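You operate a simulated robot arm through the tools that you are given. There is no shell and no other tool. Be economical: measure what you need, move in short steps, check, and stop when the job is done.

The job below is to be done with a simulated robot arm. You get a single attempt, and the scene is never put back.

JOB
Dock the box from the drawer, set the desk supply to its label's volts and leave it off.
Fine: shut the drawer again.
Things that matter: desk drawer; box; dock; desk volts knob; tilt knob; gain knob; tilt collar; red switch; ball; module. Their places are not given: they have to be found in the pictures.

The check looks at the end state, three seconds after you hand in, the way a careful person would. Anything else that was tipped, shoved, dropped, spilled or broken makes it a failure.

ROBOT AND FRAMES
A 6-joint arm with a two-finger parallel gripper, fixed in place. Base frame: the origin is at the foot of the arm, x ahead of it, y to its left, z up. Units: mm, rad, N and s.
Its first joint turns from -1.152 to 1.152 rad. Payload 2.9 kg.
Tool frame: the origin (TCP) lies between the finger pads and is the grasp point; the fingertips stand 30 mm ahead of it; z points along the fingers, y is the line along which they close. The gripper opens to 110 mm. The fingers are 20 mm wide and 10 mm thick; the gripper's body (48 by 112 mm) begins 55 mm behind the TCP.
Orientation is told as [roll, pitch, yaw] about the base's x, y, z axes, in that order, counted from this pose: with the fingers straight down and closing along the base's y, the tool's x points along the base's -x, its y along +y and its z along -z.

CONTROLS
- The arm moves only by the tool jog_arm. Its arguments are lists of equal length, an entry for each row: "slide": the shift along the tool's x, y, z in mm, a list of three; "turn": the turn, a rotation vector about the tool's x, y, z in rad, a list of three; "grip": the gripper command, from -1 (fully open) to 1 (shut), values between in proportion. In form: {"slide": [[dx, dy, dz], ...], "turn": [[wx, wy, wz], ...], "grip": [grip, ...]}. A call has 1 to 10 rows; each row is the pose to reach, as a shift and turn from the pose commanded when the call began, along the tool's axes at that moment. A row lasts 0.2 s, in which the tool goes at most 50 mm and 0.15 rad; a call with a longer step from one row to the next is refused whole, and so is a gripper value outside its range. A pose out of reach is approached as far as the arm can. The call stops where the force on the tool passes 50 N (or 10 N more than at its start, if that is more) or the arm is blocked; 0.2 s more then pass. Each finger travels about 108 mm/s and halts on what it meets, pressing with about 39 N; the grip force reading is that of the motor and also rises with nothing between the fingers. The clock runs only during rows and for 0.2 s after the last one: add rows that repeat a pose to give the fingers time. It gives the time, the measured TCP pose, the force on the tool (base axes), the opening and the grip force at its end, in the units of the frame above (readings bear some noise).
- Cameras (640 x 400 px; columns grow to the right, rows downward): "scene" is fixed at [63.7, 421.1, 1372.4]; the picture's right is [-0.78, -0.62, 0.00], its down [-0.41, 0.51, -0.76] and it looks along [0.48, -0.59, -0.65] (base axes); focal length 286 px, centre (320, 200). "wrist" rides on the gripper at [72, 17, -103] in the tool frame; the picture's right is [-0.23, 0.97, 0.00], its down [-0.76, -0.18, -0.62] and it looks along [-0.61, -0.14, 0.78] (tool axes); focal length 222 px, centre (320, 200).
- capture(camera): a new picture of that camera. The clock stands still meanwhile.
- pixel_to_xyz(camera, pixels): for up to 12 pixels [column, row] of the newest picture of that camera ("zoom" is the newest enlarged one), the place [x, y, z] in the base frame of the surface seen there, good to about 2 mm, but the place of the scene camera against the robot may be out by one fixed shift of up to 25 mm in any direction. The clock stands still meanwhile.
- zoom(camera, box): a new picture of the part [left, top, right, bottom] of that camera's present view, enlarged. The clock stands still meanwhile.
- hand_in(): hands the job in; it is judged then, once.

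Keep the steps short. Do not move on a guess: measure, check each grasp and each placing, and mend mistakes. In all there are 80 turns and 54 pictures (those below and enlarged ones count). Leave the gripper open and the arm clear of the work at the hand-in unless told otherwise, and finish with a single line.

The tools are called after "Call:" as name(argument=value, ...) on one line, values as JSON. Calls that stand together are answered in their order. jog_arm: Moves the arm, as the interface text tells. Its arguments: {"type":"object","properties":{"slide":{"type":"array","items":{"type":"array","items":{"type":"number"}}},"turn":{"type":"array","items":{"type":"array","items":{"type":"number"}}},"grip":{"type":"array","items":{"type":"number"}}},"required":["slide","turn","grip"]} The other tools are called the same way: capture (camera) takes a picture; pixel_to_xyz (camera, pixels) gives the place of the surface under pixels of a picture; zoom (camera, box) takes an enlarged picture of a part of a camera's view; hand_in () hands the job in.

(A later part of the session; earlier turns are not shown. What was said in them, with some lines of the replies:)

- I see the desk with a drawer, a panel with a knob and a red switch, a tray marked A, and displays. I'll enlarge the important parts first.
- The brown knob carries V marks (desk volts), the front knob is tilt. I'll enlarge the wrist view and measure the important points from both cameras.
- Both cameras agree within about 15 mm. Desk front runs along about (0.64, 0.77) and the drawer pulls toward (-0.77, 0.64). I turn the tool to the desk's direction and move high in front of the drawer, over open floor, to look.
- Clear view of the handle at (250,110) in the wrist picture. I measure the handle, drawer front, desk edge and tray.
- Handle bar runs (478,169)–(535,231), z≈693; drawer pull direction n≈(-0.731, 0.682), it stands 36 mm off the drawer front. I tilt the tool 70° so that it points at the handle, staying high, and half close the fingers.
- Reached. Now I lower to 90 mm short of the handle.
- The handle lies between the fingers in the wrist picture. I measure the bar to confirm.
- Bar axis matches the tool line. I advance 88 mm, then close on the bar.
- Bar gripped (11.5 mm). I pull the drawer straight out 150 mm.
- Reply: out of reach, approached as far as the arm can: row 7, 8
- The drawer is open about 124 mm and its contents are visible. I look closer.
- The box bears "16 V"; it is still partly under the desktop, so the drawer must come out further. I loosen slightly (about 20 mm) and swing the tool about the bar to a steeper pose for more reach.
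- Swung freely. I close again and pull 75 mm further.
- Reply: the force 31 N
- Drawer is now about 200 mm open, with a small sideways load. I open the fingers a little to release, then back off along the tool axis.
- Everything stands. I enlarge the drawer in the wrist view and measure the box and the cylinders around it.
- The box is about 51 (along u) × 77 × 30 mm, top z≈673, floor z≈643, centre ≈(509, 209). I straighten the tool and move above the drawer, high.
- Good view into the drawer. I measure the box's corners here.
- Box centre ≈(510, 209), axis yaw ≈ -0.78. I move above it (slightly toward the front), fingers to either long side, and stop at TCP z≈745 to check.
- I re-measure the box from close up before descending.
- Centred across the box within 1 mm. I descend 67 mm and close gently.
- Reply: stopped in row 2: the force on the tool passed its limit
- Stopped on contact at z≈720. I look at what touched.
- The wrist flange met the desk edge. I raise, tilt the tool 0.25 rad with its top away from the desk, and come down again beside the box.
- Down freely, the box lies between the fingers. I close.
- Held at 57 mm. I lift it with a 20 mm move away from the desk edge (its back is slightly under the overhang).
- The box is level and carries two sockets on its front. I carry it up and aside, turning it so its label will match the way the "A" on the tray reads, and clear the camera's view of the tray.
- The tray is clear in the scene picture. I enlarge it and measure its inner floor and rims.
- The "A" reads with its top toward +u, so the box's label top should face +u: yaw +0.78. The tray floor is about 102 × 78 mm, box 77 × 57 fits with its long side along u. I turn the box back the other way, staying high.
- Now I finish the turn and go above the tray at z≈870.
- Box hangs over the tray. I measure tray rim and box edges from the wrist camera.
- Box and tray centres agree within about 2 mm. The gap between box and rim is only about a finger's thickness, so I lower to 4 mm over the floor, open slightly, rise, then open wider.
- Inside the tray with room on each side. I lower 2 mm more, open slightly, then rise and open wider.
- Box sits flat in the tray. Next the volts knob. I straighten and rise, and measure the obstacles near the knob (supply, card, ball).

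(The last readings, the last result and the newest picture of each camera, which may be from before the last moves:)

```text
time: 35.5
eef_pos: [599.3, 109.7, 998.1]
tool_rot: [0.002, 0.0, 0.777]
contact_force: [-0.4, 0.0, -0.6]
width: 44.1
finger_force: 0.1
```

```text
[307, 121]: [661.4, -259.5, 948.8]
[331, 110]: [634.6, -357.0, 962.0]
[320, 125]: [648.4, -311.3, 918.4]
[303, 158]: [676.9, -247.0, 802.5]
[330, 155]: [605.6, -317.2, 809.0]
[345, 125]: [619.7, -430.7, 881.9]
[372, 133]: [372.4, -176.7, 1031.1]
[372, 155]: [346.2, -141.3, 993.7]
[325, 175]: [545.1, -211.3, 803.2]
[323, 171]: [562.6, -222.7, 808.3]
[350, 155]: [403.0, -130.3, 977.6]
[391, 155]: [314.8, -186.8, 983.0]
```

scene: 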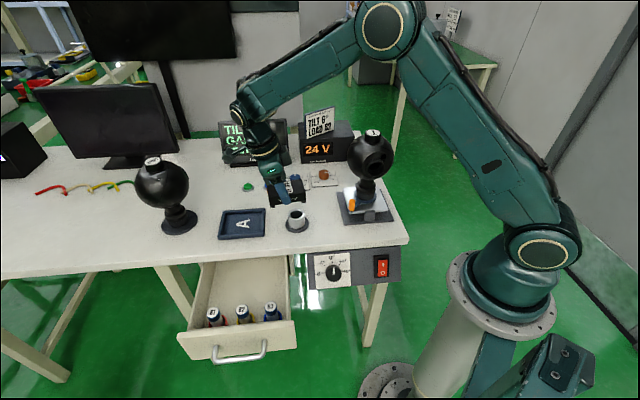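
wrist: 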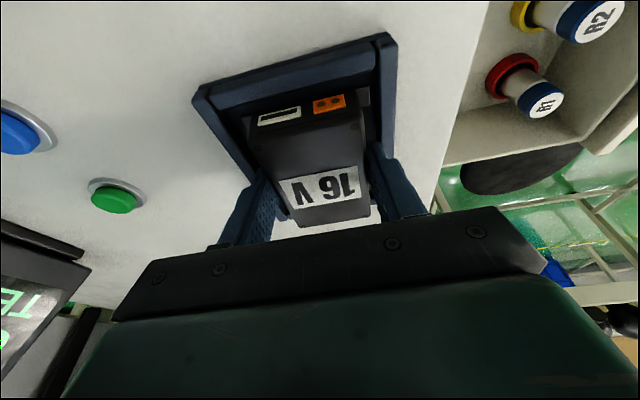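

Supply front is 106 mm behind the knob, ball about 100 mm to the front side: room enough. I move above the volts knob with the camera on the front side.

Call:
jog_arm(slide=[[24, -20, 4], [48, -40, 8], [72, -61, 12], [96, -82, 16], [121, -102, 20], [145, -122, 24], [169, -143, 28], [193, -163, 32], [217, -184, 36], [241.5, -204, 40]], turn=[[0, 0, 0.148], [0, 0, 0.296], [0, 0, 0.444], [0, 0, 0.592], [0, 0, 0.74], [0, 0, 0.888], [0, 0, 1.036], [0, 0, 1.184], [0, 0, 1.332], [0, 0, 1.48]], grip=[0.2, 0.2, 0.2, 0.2, 0.2, 0.2, 0.2, 0.2, 0.2, 0.2])

Call:
zoom(camera="wrist", box=[240, 60, 400, 180])

```text
time: 37.7
eef_pos: [570.3, -205.5, 956.5]
tool_rot: [-0.002, -0.001, -0.706]
contact_force: [-0.9, -0.3, 0.2]
width: 44.1
finger_force: 0.1
```

```text
3.33 times, centred on (320, 120) of wrist
```

zoom: 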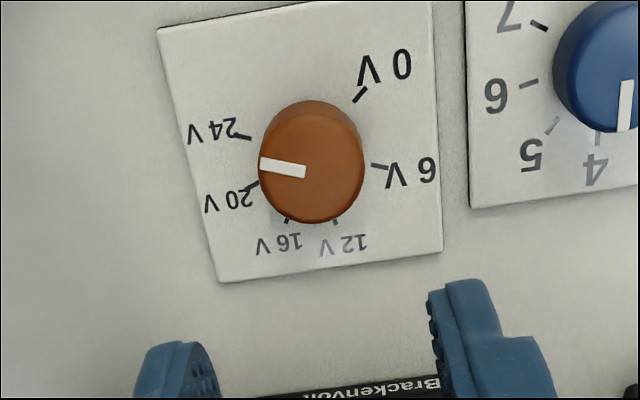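

The dial has 0, 6, 12, 16, 20 and 24 V. I measure ticks and pointer in 3D to remove parallax.

Call:
pixel_to_xyz(camera="zoom", pixels=[[361, 94], [378, 167], [336, 220], [287, 219], [250, 186], [243, 136], [264, 163], [302, 171], [283, 167], [312, 170], [163, 30], [440, 250]])

Call:
pixel_to_xyz(camera="zoom", pixels=[[262, 160], [312, 222], [363, 160], [312, 130], [430, 5], [220, 280], [285, 205], [335, 210], [350, 195], [275, 140], [310, 110], [340, 145]])

```text
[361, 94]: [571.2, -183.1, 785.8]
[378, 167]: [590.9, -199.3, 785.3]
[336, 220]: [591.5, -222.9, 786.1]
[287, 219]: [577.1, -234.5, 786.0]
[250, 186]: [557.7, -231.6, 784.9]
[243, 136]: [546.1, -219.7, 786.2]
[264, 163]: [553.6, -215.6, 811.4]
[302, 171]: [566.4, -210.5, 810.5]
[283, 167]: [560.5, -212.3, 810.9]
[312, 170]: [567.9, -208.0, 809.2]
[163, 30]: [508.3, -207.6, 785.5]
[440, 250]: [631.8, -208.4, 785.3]
```

```text
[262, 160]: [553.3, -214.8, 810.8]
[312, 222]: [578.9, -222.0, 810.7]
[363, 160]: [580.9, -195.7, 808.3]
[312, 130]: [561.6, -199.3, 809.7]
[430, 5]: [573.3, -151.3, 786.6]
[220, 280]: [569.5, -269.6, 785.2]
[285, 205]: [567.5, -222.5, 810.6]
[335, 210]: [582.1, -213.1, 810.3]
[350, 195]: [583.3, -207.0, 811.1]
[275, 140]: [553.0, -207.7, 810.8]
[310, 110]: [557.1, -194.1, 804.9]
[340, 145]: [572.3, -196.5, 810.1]
```

Pointer is at 24 V (-158°); 16 V lies at about -75°, so the knob needs +1.43 rad. Knob centre (568.7, -208), diameter 33, top 811. I descend around it.

Call:
jog_arm(slide=[[-0.5, -3.2, 40], [-0.5, -3.2, 80], [-0.5, -3.2, 110], [-0.5, -3.2, 125], [-0.5, -3.2, 136], [-0.5, -3.2, 136]], turn=[[0, 0, 0], [0, 0, 0], [0, 0, 0], [0, 0, 0], [0, 0, 0], [0, 0, 0]], grip=[0, 0, 0, 0, 0, 0])

Call:
capture(camera="wrist")

```text
time: 39.1
eef_pos: [570.8, -210.3, 818.0]
tool_rot: [0.002, 0.0, -0.703]
contact_force: [-0.1, -0.3, -0.2]
width: 54.8
finger_force: 0.0
```

```text
16 pictures are left
```

wrist: 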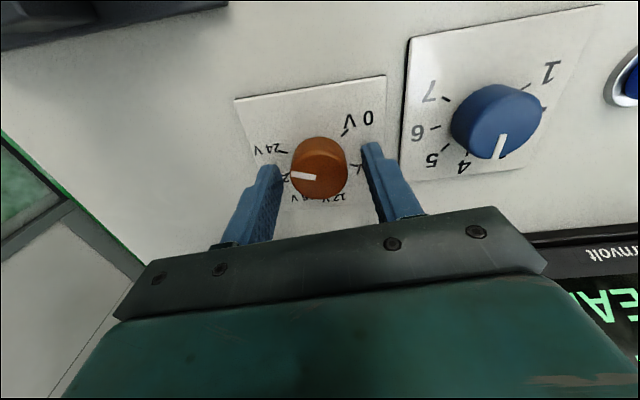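

Fingers are on each side of the knob. I re-check centring from here.

Call:
pixel_to_xyz(camera="wrist", pixels=[[292, 168], [346, 168], [320, 175], [318, 198], [295, 176], [314, 178], [320, 150], [330, 175]])

```text
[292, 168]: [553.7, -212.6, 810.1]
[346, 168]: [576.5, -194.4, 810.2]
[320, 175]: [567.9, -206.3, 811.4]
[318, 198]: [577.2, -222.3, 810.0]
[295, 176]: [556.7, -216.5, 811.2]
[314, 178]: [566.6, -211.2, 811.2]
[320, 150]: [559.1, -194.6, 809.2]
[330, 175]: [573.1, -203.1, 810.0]
```

Centred within about 1–2 mm. I close, then check the grip.

Call:
jog_arm(slide=[[0, 0, 0], [0, 0, 0]], turn=[[0, 0, 0], [0, 0, 0]], grip=[1, 1])

Call:
jog_arm(slide=[[0, 0, 0], [0, 0, 0], [0, 0, 0], [0, 0, 0], [0, 0, 0], [0, 0, 0], [0, 0, 0], [0, 0, 0], [0, 0, 0], [0, 0, 0]], turn=[[0, 0, -0.14], [0, 0, -0.28], [0, 0, -0.42], [0, 0, -0.56], [0, 0, -0.7], [0, 0, -0.84], [0, 0, -0.98], [0, 0, -1.12], [0, 0, -1.26], [0, 0, -1.4]], grip=[1, 1, 1, 1, 1, 1, 1, 1, 1, 1])

Call:
zoom(camera="scene", box=[210, 90, 410, 250])

```text
time: 39.7
eef_pos: [571.2, -208.9, 817.5]
tool_rot: [0.001, 0.001, -0.703]
contact_force: [-0.2, -1.1, -1.6]
width: 35.1
finger_force: 45.3
```

```text
time: 41.9
eef_pos: [570.4, -208.1, 818.9]
tool_rot: [0.002, 0.0, 0.699]
contact_force: [12.3, -9.6, -28.4]
width: 35.2
finger_force: 44.9
```

```text
2.50 times, centred on (310, 170) of scene
```

zoom: 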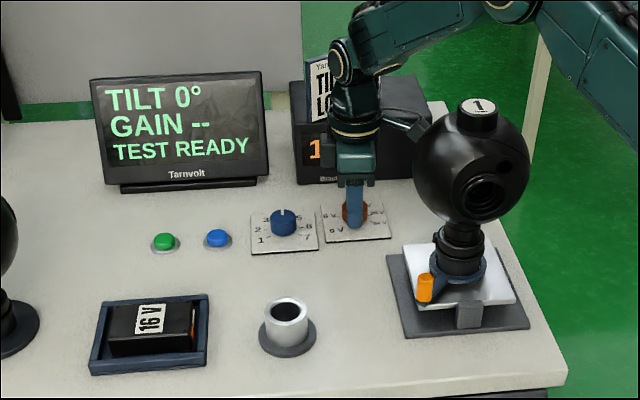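

The supply reads "1…" now. I release, rise straight up, and read knob and display.

Call:
jog_arm(slide=[[0, 0, 0], [0, 0, 0], [0, 0, -20], [0, 0, -60], [0, 0, -100], [0, 0, -140]], turn=[[0, 0, 0], [0, 0, 0], [0, 0, 0], [0, 0, 0], [0, 0, 0], [0, 0, 0]], grip=[0, 0, 0, 0, 0, 0])

Call:
capture(camera="wrist")

Call:
capture(camera="scene")

```text
time: 43.3
eef_pos: [568.2, -207.4, 960.7]
tool_rot: [0.002, 0.001, 0.697]
contact_force: [-0.4, 0.9, 1.0]
width: 55.3
finger_force: 0.1
```

```text
14 pictures are left
```

wrist: 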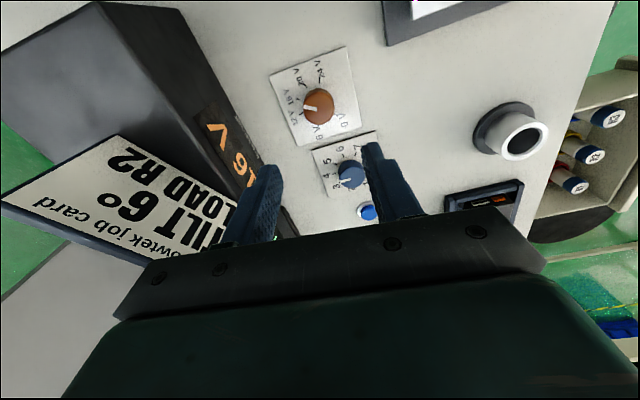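

```text
13 pictures are left
```

scene: 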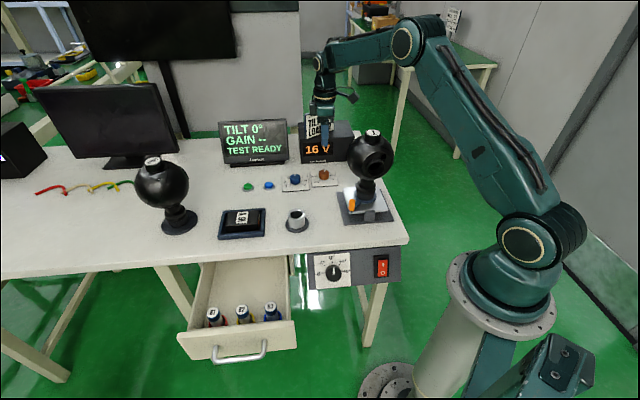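

Display reads 16 V. Now I look at the red switch's state.

Call:
zoom(camera="scene", box=[355, 245, 405, 290])

Call:
pixel_to_xyz(camera="zoom", pixels=[[330, 150], [330, 190], [330, 230], [330, 270], [330, 310], [300, 230], [360, 230], [250, 230], [420, 200], [330, 100], [330, 340], [480, 250]])

```text
8.89 times, centred on (380, 268) of scene
```

zoom: 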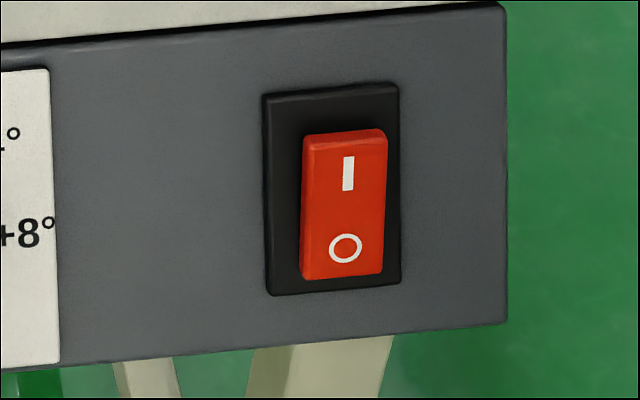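

```text
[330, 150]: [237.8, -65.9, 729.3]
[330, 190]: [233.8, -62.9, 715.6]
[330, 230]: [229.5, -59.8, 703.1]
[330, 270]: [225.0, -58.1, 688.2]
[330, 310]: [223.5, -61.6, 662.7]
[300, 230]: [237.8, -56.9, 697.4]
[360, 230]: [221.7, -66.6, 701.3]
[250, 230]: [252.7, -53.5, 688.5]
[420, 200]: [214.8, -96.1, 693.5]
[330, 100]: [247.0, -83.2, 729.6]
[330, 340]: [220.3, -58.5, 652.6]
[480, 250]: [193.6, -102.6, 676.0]
```

The panel leans back, so I need the rocker's tilt against the panel. I measure several panel, bezel and rocker points.

Call:
pixel_to_xyz(camera="zoom", pixels=[[150, 100], [200, 100], [150, 200], [200, 200], [150, 300], [200, 300], [450, 100], [450, 200], [450, 290], [230, 60], [230, 330], [100, 250]])

Call:
pixel_to_xyz(camera="zoom", pixels=[[320, 155], [345, 155], [370, 155], [320, 195], [370, 195], [320, 225], [370, 225], [320, 265], [345, 268], [370, 265], [282, 110], [285, 280]])

```text
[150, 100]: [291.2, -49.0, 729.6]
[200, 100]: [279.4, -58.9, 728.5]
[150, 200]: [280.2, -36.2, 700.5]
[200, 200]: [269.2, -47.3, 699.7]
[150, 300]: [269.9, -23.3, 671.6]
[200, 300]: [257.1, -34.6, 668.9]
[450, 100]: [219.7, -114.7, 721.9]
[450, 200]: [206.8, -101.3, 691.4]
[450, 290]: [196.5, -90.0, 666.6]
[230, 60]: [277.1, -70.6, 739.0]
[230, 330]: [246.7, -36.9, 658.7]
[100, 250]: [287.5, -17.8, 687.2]
```

```text
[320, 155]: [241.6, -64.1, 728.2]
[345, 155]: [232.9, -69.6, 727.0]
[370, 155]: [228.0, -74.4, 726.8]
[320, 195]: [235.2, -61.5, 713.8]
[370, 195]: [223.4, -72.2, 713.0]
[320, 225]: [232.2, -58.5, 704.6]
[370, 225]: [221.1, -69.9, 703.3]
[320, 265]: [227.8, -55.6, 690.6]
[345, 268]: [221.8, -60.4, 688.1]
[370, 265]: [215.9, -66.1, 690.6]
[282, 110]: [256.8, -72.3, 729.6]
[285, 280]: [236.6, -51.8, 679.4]
```

Against the panel, the rocker's top (I) stands out about 25 mm and its bottom (O) about 17 mm: the O side is pressed, so it is off already and I leave it alone. Now the drawer: I move over toward its front, turning the camera outward and shutting the fingers.

Call:
jog_arm(slide=[[-13.1, 43, 0], [-26.3, 86, 0], [-39.4, 129, 0], [-52.6, 172, 0], [-65.7, 215, 0], [-78.8, 258, 0], [-92, 301.4, 0], [-105, 344.5, 0], [-118, 387.5, 0], [-131.4, 430.6, 0]], turn=[[0, 0, 0.148], [0, 0, 0.296], [0, 0, 0.444], [0, 0, 0.592], [0, 0, 0.74], [0, 0, 0.888], [0, 0, 1.036], [0, 0, 1.184], [0, 0, 1.332], [0, 0, 1.48]], grip=[0, 0, 0, 0, 0, 0.5, 1, 1, 1, 1])

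Call:
capture(camera="wrist")

```text
time: 45.5
eef_pos: [391.4, 205.8, 962.2]
tool_rot: [0.003, -0.001, -0.785]
contact_force: [-0.1, 0.5, -0.7]
width: 0.0
finger_force: 37.5
```

```text
11 pictures are left
```

wrist: 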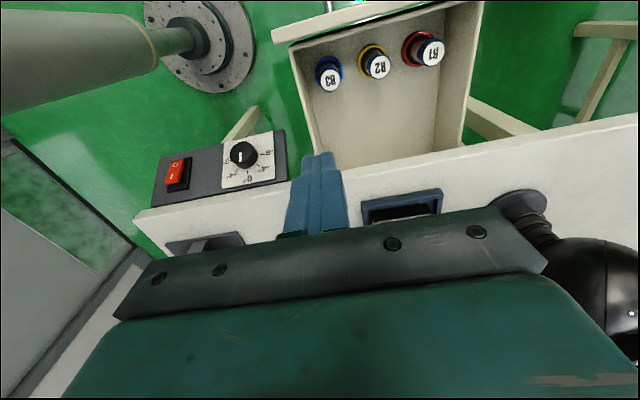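

I confirm the switch from this side, then go in front of the drawer and tilt the tool.

Call:
zoom(camera="wrist", box=[140, 130, 300, 220])

Call:
jog_arm(slide=[[34, 13.4, 0], [68, 26.8, 0], [102, 40.2, 0], [136, 53.6, 0], [170.4, 67.2, 0], [170.4, 67.2, 0], [170.4, 67.2, 0], [170.4, 67.2, 0], [170.4, 67.2, 0]], turn=[[0, 0, 0], [0, 0, 0], [0, 0, 0], [0, 0, 0], [0, 0, 0], [0, -0.13, 0], [0, -0.26, 0], [0, -0.38, 0], [0, -0.5, 0]], grip=[1, 1, 1, 1, 1, 1, 1, 1, 1])

Call:
capture(camera="scene")

```text
4.00 times, centred on (220, 175) of wrist
```

zoom: 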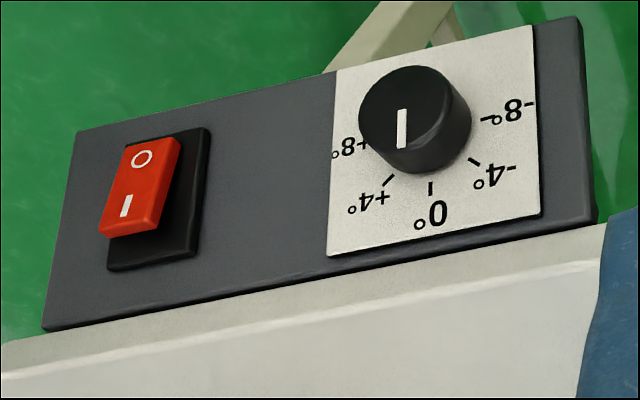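

```text
time: 47.5
eef_pos: [330.1, 368.0, 961.1]
tool_rot: [-0.001, -0.497, -0.784]
contact_force: [0.1, 0.0, 0.6]
width: 0.0
finger_force: 37.8
out of reach, approached as far as the arm can: row 9
```

```text
9 pictures are left
```

scene: 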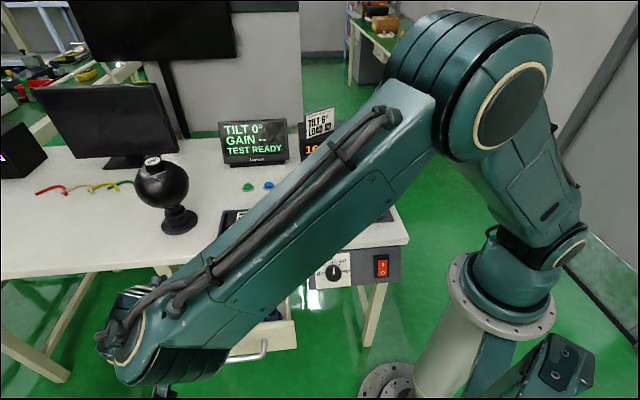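

The switch shows its "I" end raised: off. Before lowering in front of the handle I check its place with the wrist camera.

Call:
capture(camera="wrist")

```text
8 pictures are left
```

wrist: 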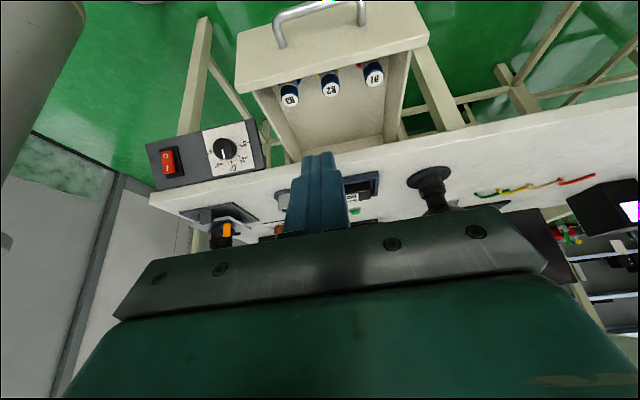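

Call:
pixel_to_xyz(camera="wrist", pixels=[[275, 22], [290, 10], [300, 6], [310, 4], [320, 2], [282, 45], [362, 22], [240, 60], [428, 32], [335, 55], [330, 45], [360, 5]])

```text
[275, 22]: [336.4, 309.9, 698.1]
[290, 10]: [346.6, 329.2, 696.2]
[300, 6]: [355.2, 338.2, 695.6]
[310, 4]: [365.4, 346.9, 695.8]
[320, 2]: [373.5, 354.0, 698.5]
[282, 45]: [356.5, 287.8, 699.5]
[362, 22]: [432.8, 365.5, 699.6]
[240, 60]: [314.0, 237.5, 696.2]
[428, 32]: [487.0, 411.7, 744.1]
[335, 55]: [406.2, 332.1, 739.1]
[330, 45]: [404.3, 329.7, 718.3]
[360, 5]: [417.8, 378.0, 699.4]
```

Handle bar centre is at u≈509 and n≈-14 (45° frame); my tool is 20 mm in front of it. I lower to z≈699 with a 15 mm sideways correction.

Call:
jog_arm(slide=[[21, 2.5, 38.3], [42, 5, 76.7], [63, 7.5, 115], [84, 10, 153.3], [105, 12.5, 192], [125.5, 15, 230], [125.5, 15, 230]], turn=[[0, 0, 0], [0, 0, 0], [0, 0, 0], [0, 0, 0], [0, 0, 0], [0, 0, 0], [0, 0, 0]], grip=[1, 1, 1, 1, 1, 1, 1])

Call:
capture(camera="wrist")

```text
time: 49.1
eef_pos: [344.1, 378.3, 697.7]
tool_rot: [0.004, -0.499, -0.783]
contact_force: [-0.5, 1.0, 0.3]
width: 0.1
finger_force: 37.5
```

```text
7 pictures are left
```

wrist: 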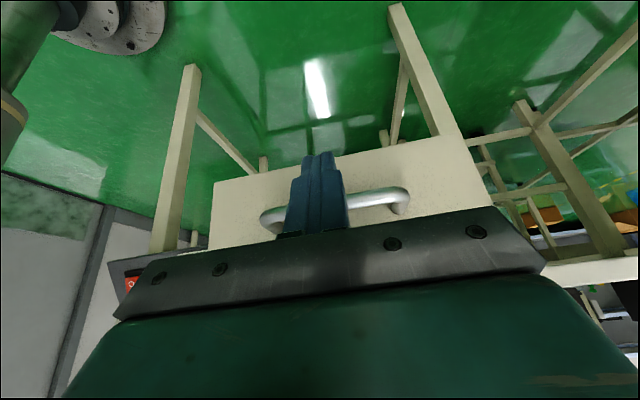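

Fingertips are in front of the handle's middle. I push steadily 200 mm.

Call:
jog_arm(slide=[[-14, 0, 7.7], [-28, 0, 15.3], [-45.7, 0, 24.9], [-63.2, 0, 34.5], [-82.5, 0, 45], [-101.8, 0, 55.6], [-121, 0, 66.1], [-140.5, 0, 76.6], [-158, 0, 86.2], [-175.6, 0, 95.8]], turn=[[0, 0, 0], [0, 0, 0], [0, 0, 0], [0, 0, 0], [0, 0, 0], [0, 0, 0], [0, 0, 0], [0, 0, 0], [0, 0, 0], [0, 0, 0]], grip=[1, 1, 1, 1, 1, 1, 1, 1, 1, 1])

Call:
jog_arm(slide=[[-7, 0, 3.8], [-13, 0, 7.1], [-17.5, 0, 9.6], [-20.2, 0, 11], [-22.8, 0, 12.5], [-25.5, 0, 13.9]], turn=[[0, 0, 0], [0, 0, 0], [0, 0, 0], [0, 0, 0], [0, 0, 0], [0, 0, 0]], grip=[1, 1, 1, 1, 1, 1])

Call:
zoom(camera="scene", box=[160, 210, 320, 330])

```text
time: 51.3
eef_pos: [483.6, 238.7, 696.7]
tool_rot: [0.001, -0.498, -0.782]
contact_force: [0.0, -0.1, 0.7]
width: 0.0
finger_force: 38.3
```

```text
time: 52.7
eef_pos: [501.2, 222.0, 695.6]
tool_rot: [-0.004, -0.491, -0.773]
contact_force: [-22.6, 21.7, -2.7]
width: 0.1
finger_force: 37.5
```

```text
3.33 times, centred on (240, 270) of scene
```

zoom: 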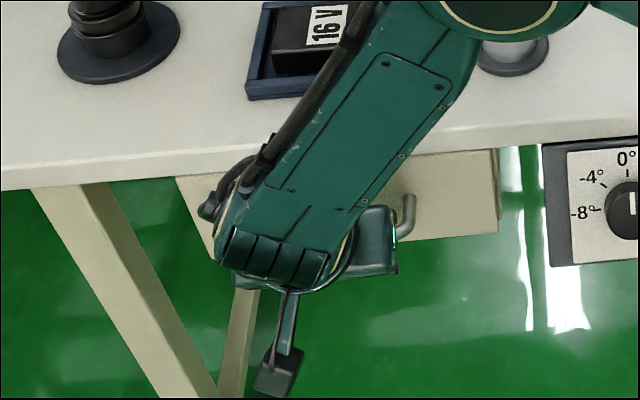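

31 N resistance at the expected closed position: the drawer is shut. I back off outward, then rise, opening the gripper.

Call:
jog_arm(slide=[[17.6, 0, -9.6], [44, 0, -24], [79, 0, -43], [60, 0, -78], [41, 0, -113], [22, 0, -148], [3, 0, -183], [-16, 0, -218]], turn=[[0, 0, 0], [0, 0, 0], [0, 0, 0], [0, 0, 0], [0, 0, 0], [0, 0, 0], [0, 0, 0], [0, 0, 0]], grip=[1, 1, 1, 0.5, 0, -0.5, -1, -1])

Call:
capture(camera="wrist")

Call:
capture(camera="scene")

```text
time: 54.5
eef_pos: [439.7, 280.1, 898.0]
tool_rot: [0.0, -0.501, -0.781]
contact_force: [1.2, 0.2, 0.4]
width: 110.0
finger_force: 0.0
```

```text
5 pictures are left
```

wrist: 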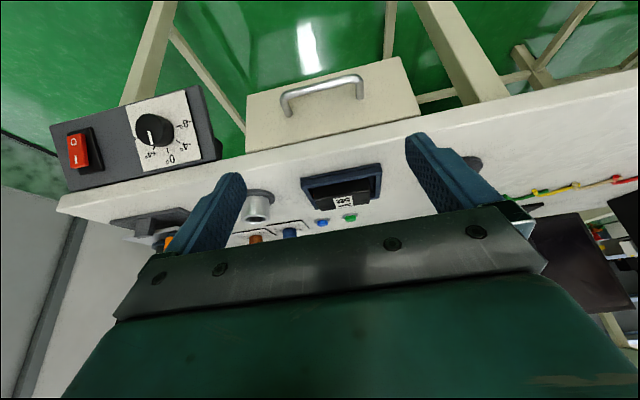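

```text
4 pictures are left
```

scene: 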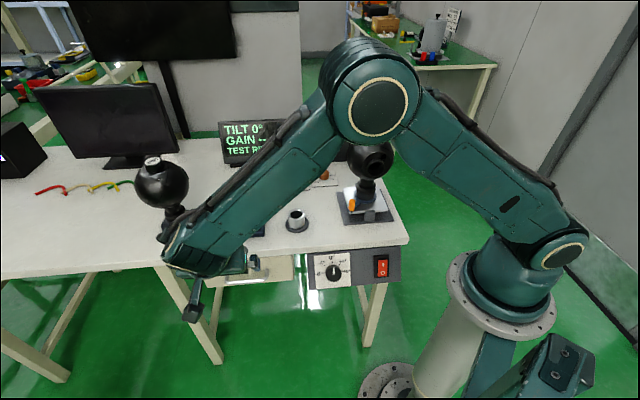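

I measure the handle against its starting place, and lift further for a last full view.

Call:
pixel_to_xyz(camera="wrist", pixels=[[300, 91], [320, 86], [340, 81], [330, 110], [290, 125], [380, 105]])

Call:
jog_arm(slide=[[-20, 0, -37], [-40, 0, -74], [-60, 0, -110], [-70, 0, -128], [-70, 0, -128]], turn=[[0, 0.1, 0], [0, 0.2, 0], [0, 0.3, 0], [0, 0.4, 0], [0, 0.5, 0]], grip=[-1, -1, -1, -1, -1])

Call:
capture(camera="scene")

```text
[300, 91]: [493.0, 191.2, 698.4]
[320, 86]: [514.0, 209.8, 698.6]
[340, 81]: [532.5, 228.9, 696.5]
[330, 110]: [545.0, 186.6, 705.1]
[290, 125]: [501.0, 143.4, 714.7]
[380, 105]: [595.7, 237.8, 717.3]
```

```text
time: 55.7
eef_pos: [441.0, 280.1, 1044.1]
tool_rot: [-0.001, 0.002, -0.783]
contact_force: [-0.4, -0.7, 0.1]
width: 110.1
finger_force: 0.0
```

```text
3 pictures are left
```

scene: 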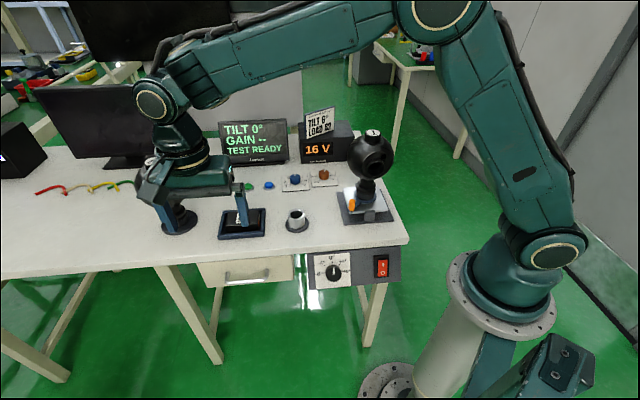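

Drawer front is at its starting position (-253 mm both times), the display reads 16 V, the box is in the dock, the switch is off, the gripper is open and the arm is clear. I hand in.

Call:
hand_in()

```text
The job is handed in.
```

The box from the drawer is docked in tray A, the desk supply is set to its label's 16 V with the red switch left off, and the drawer is shut again.
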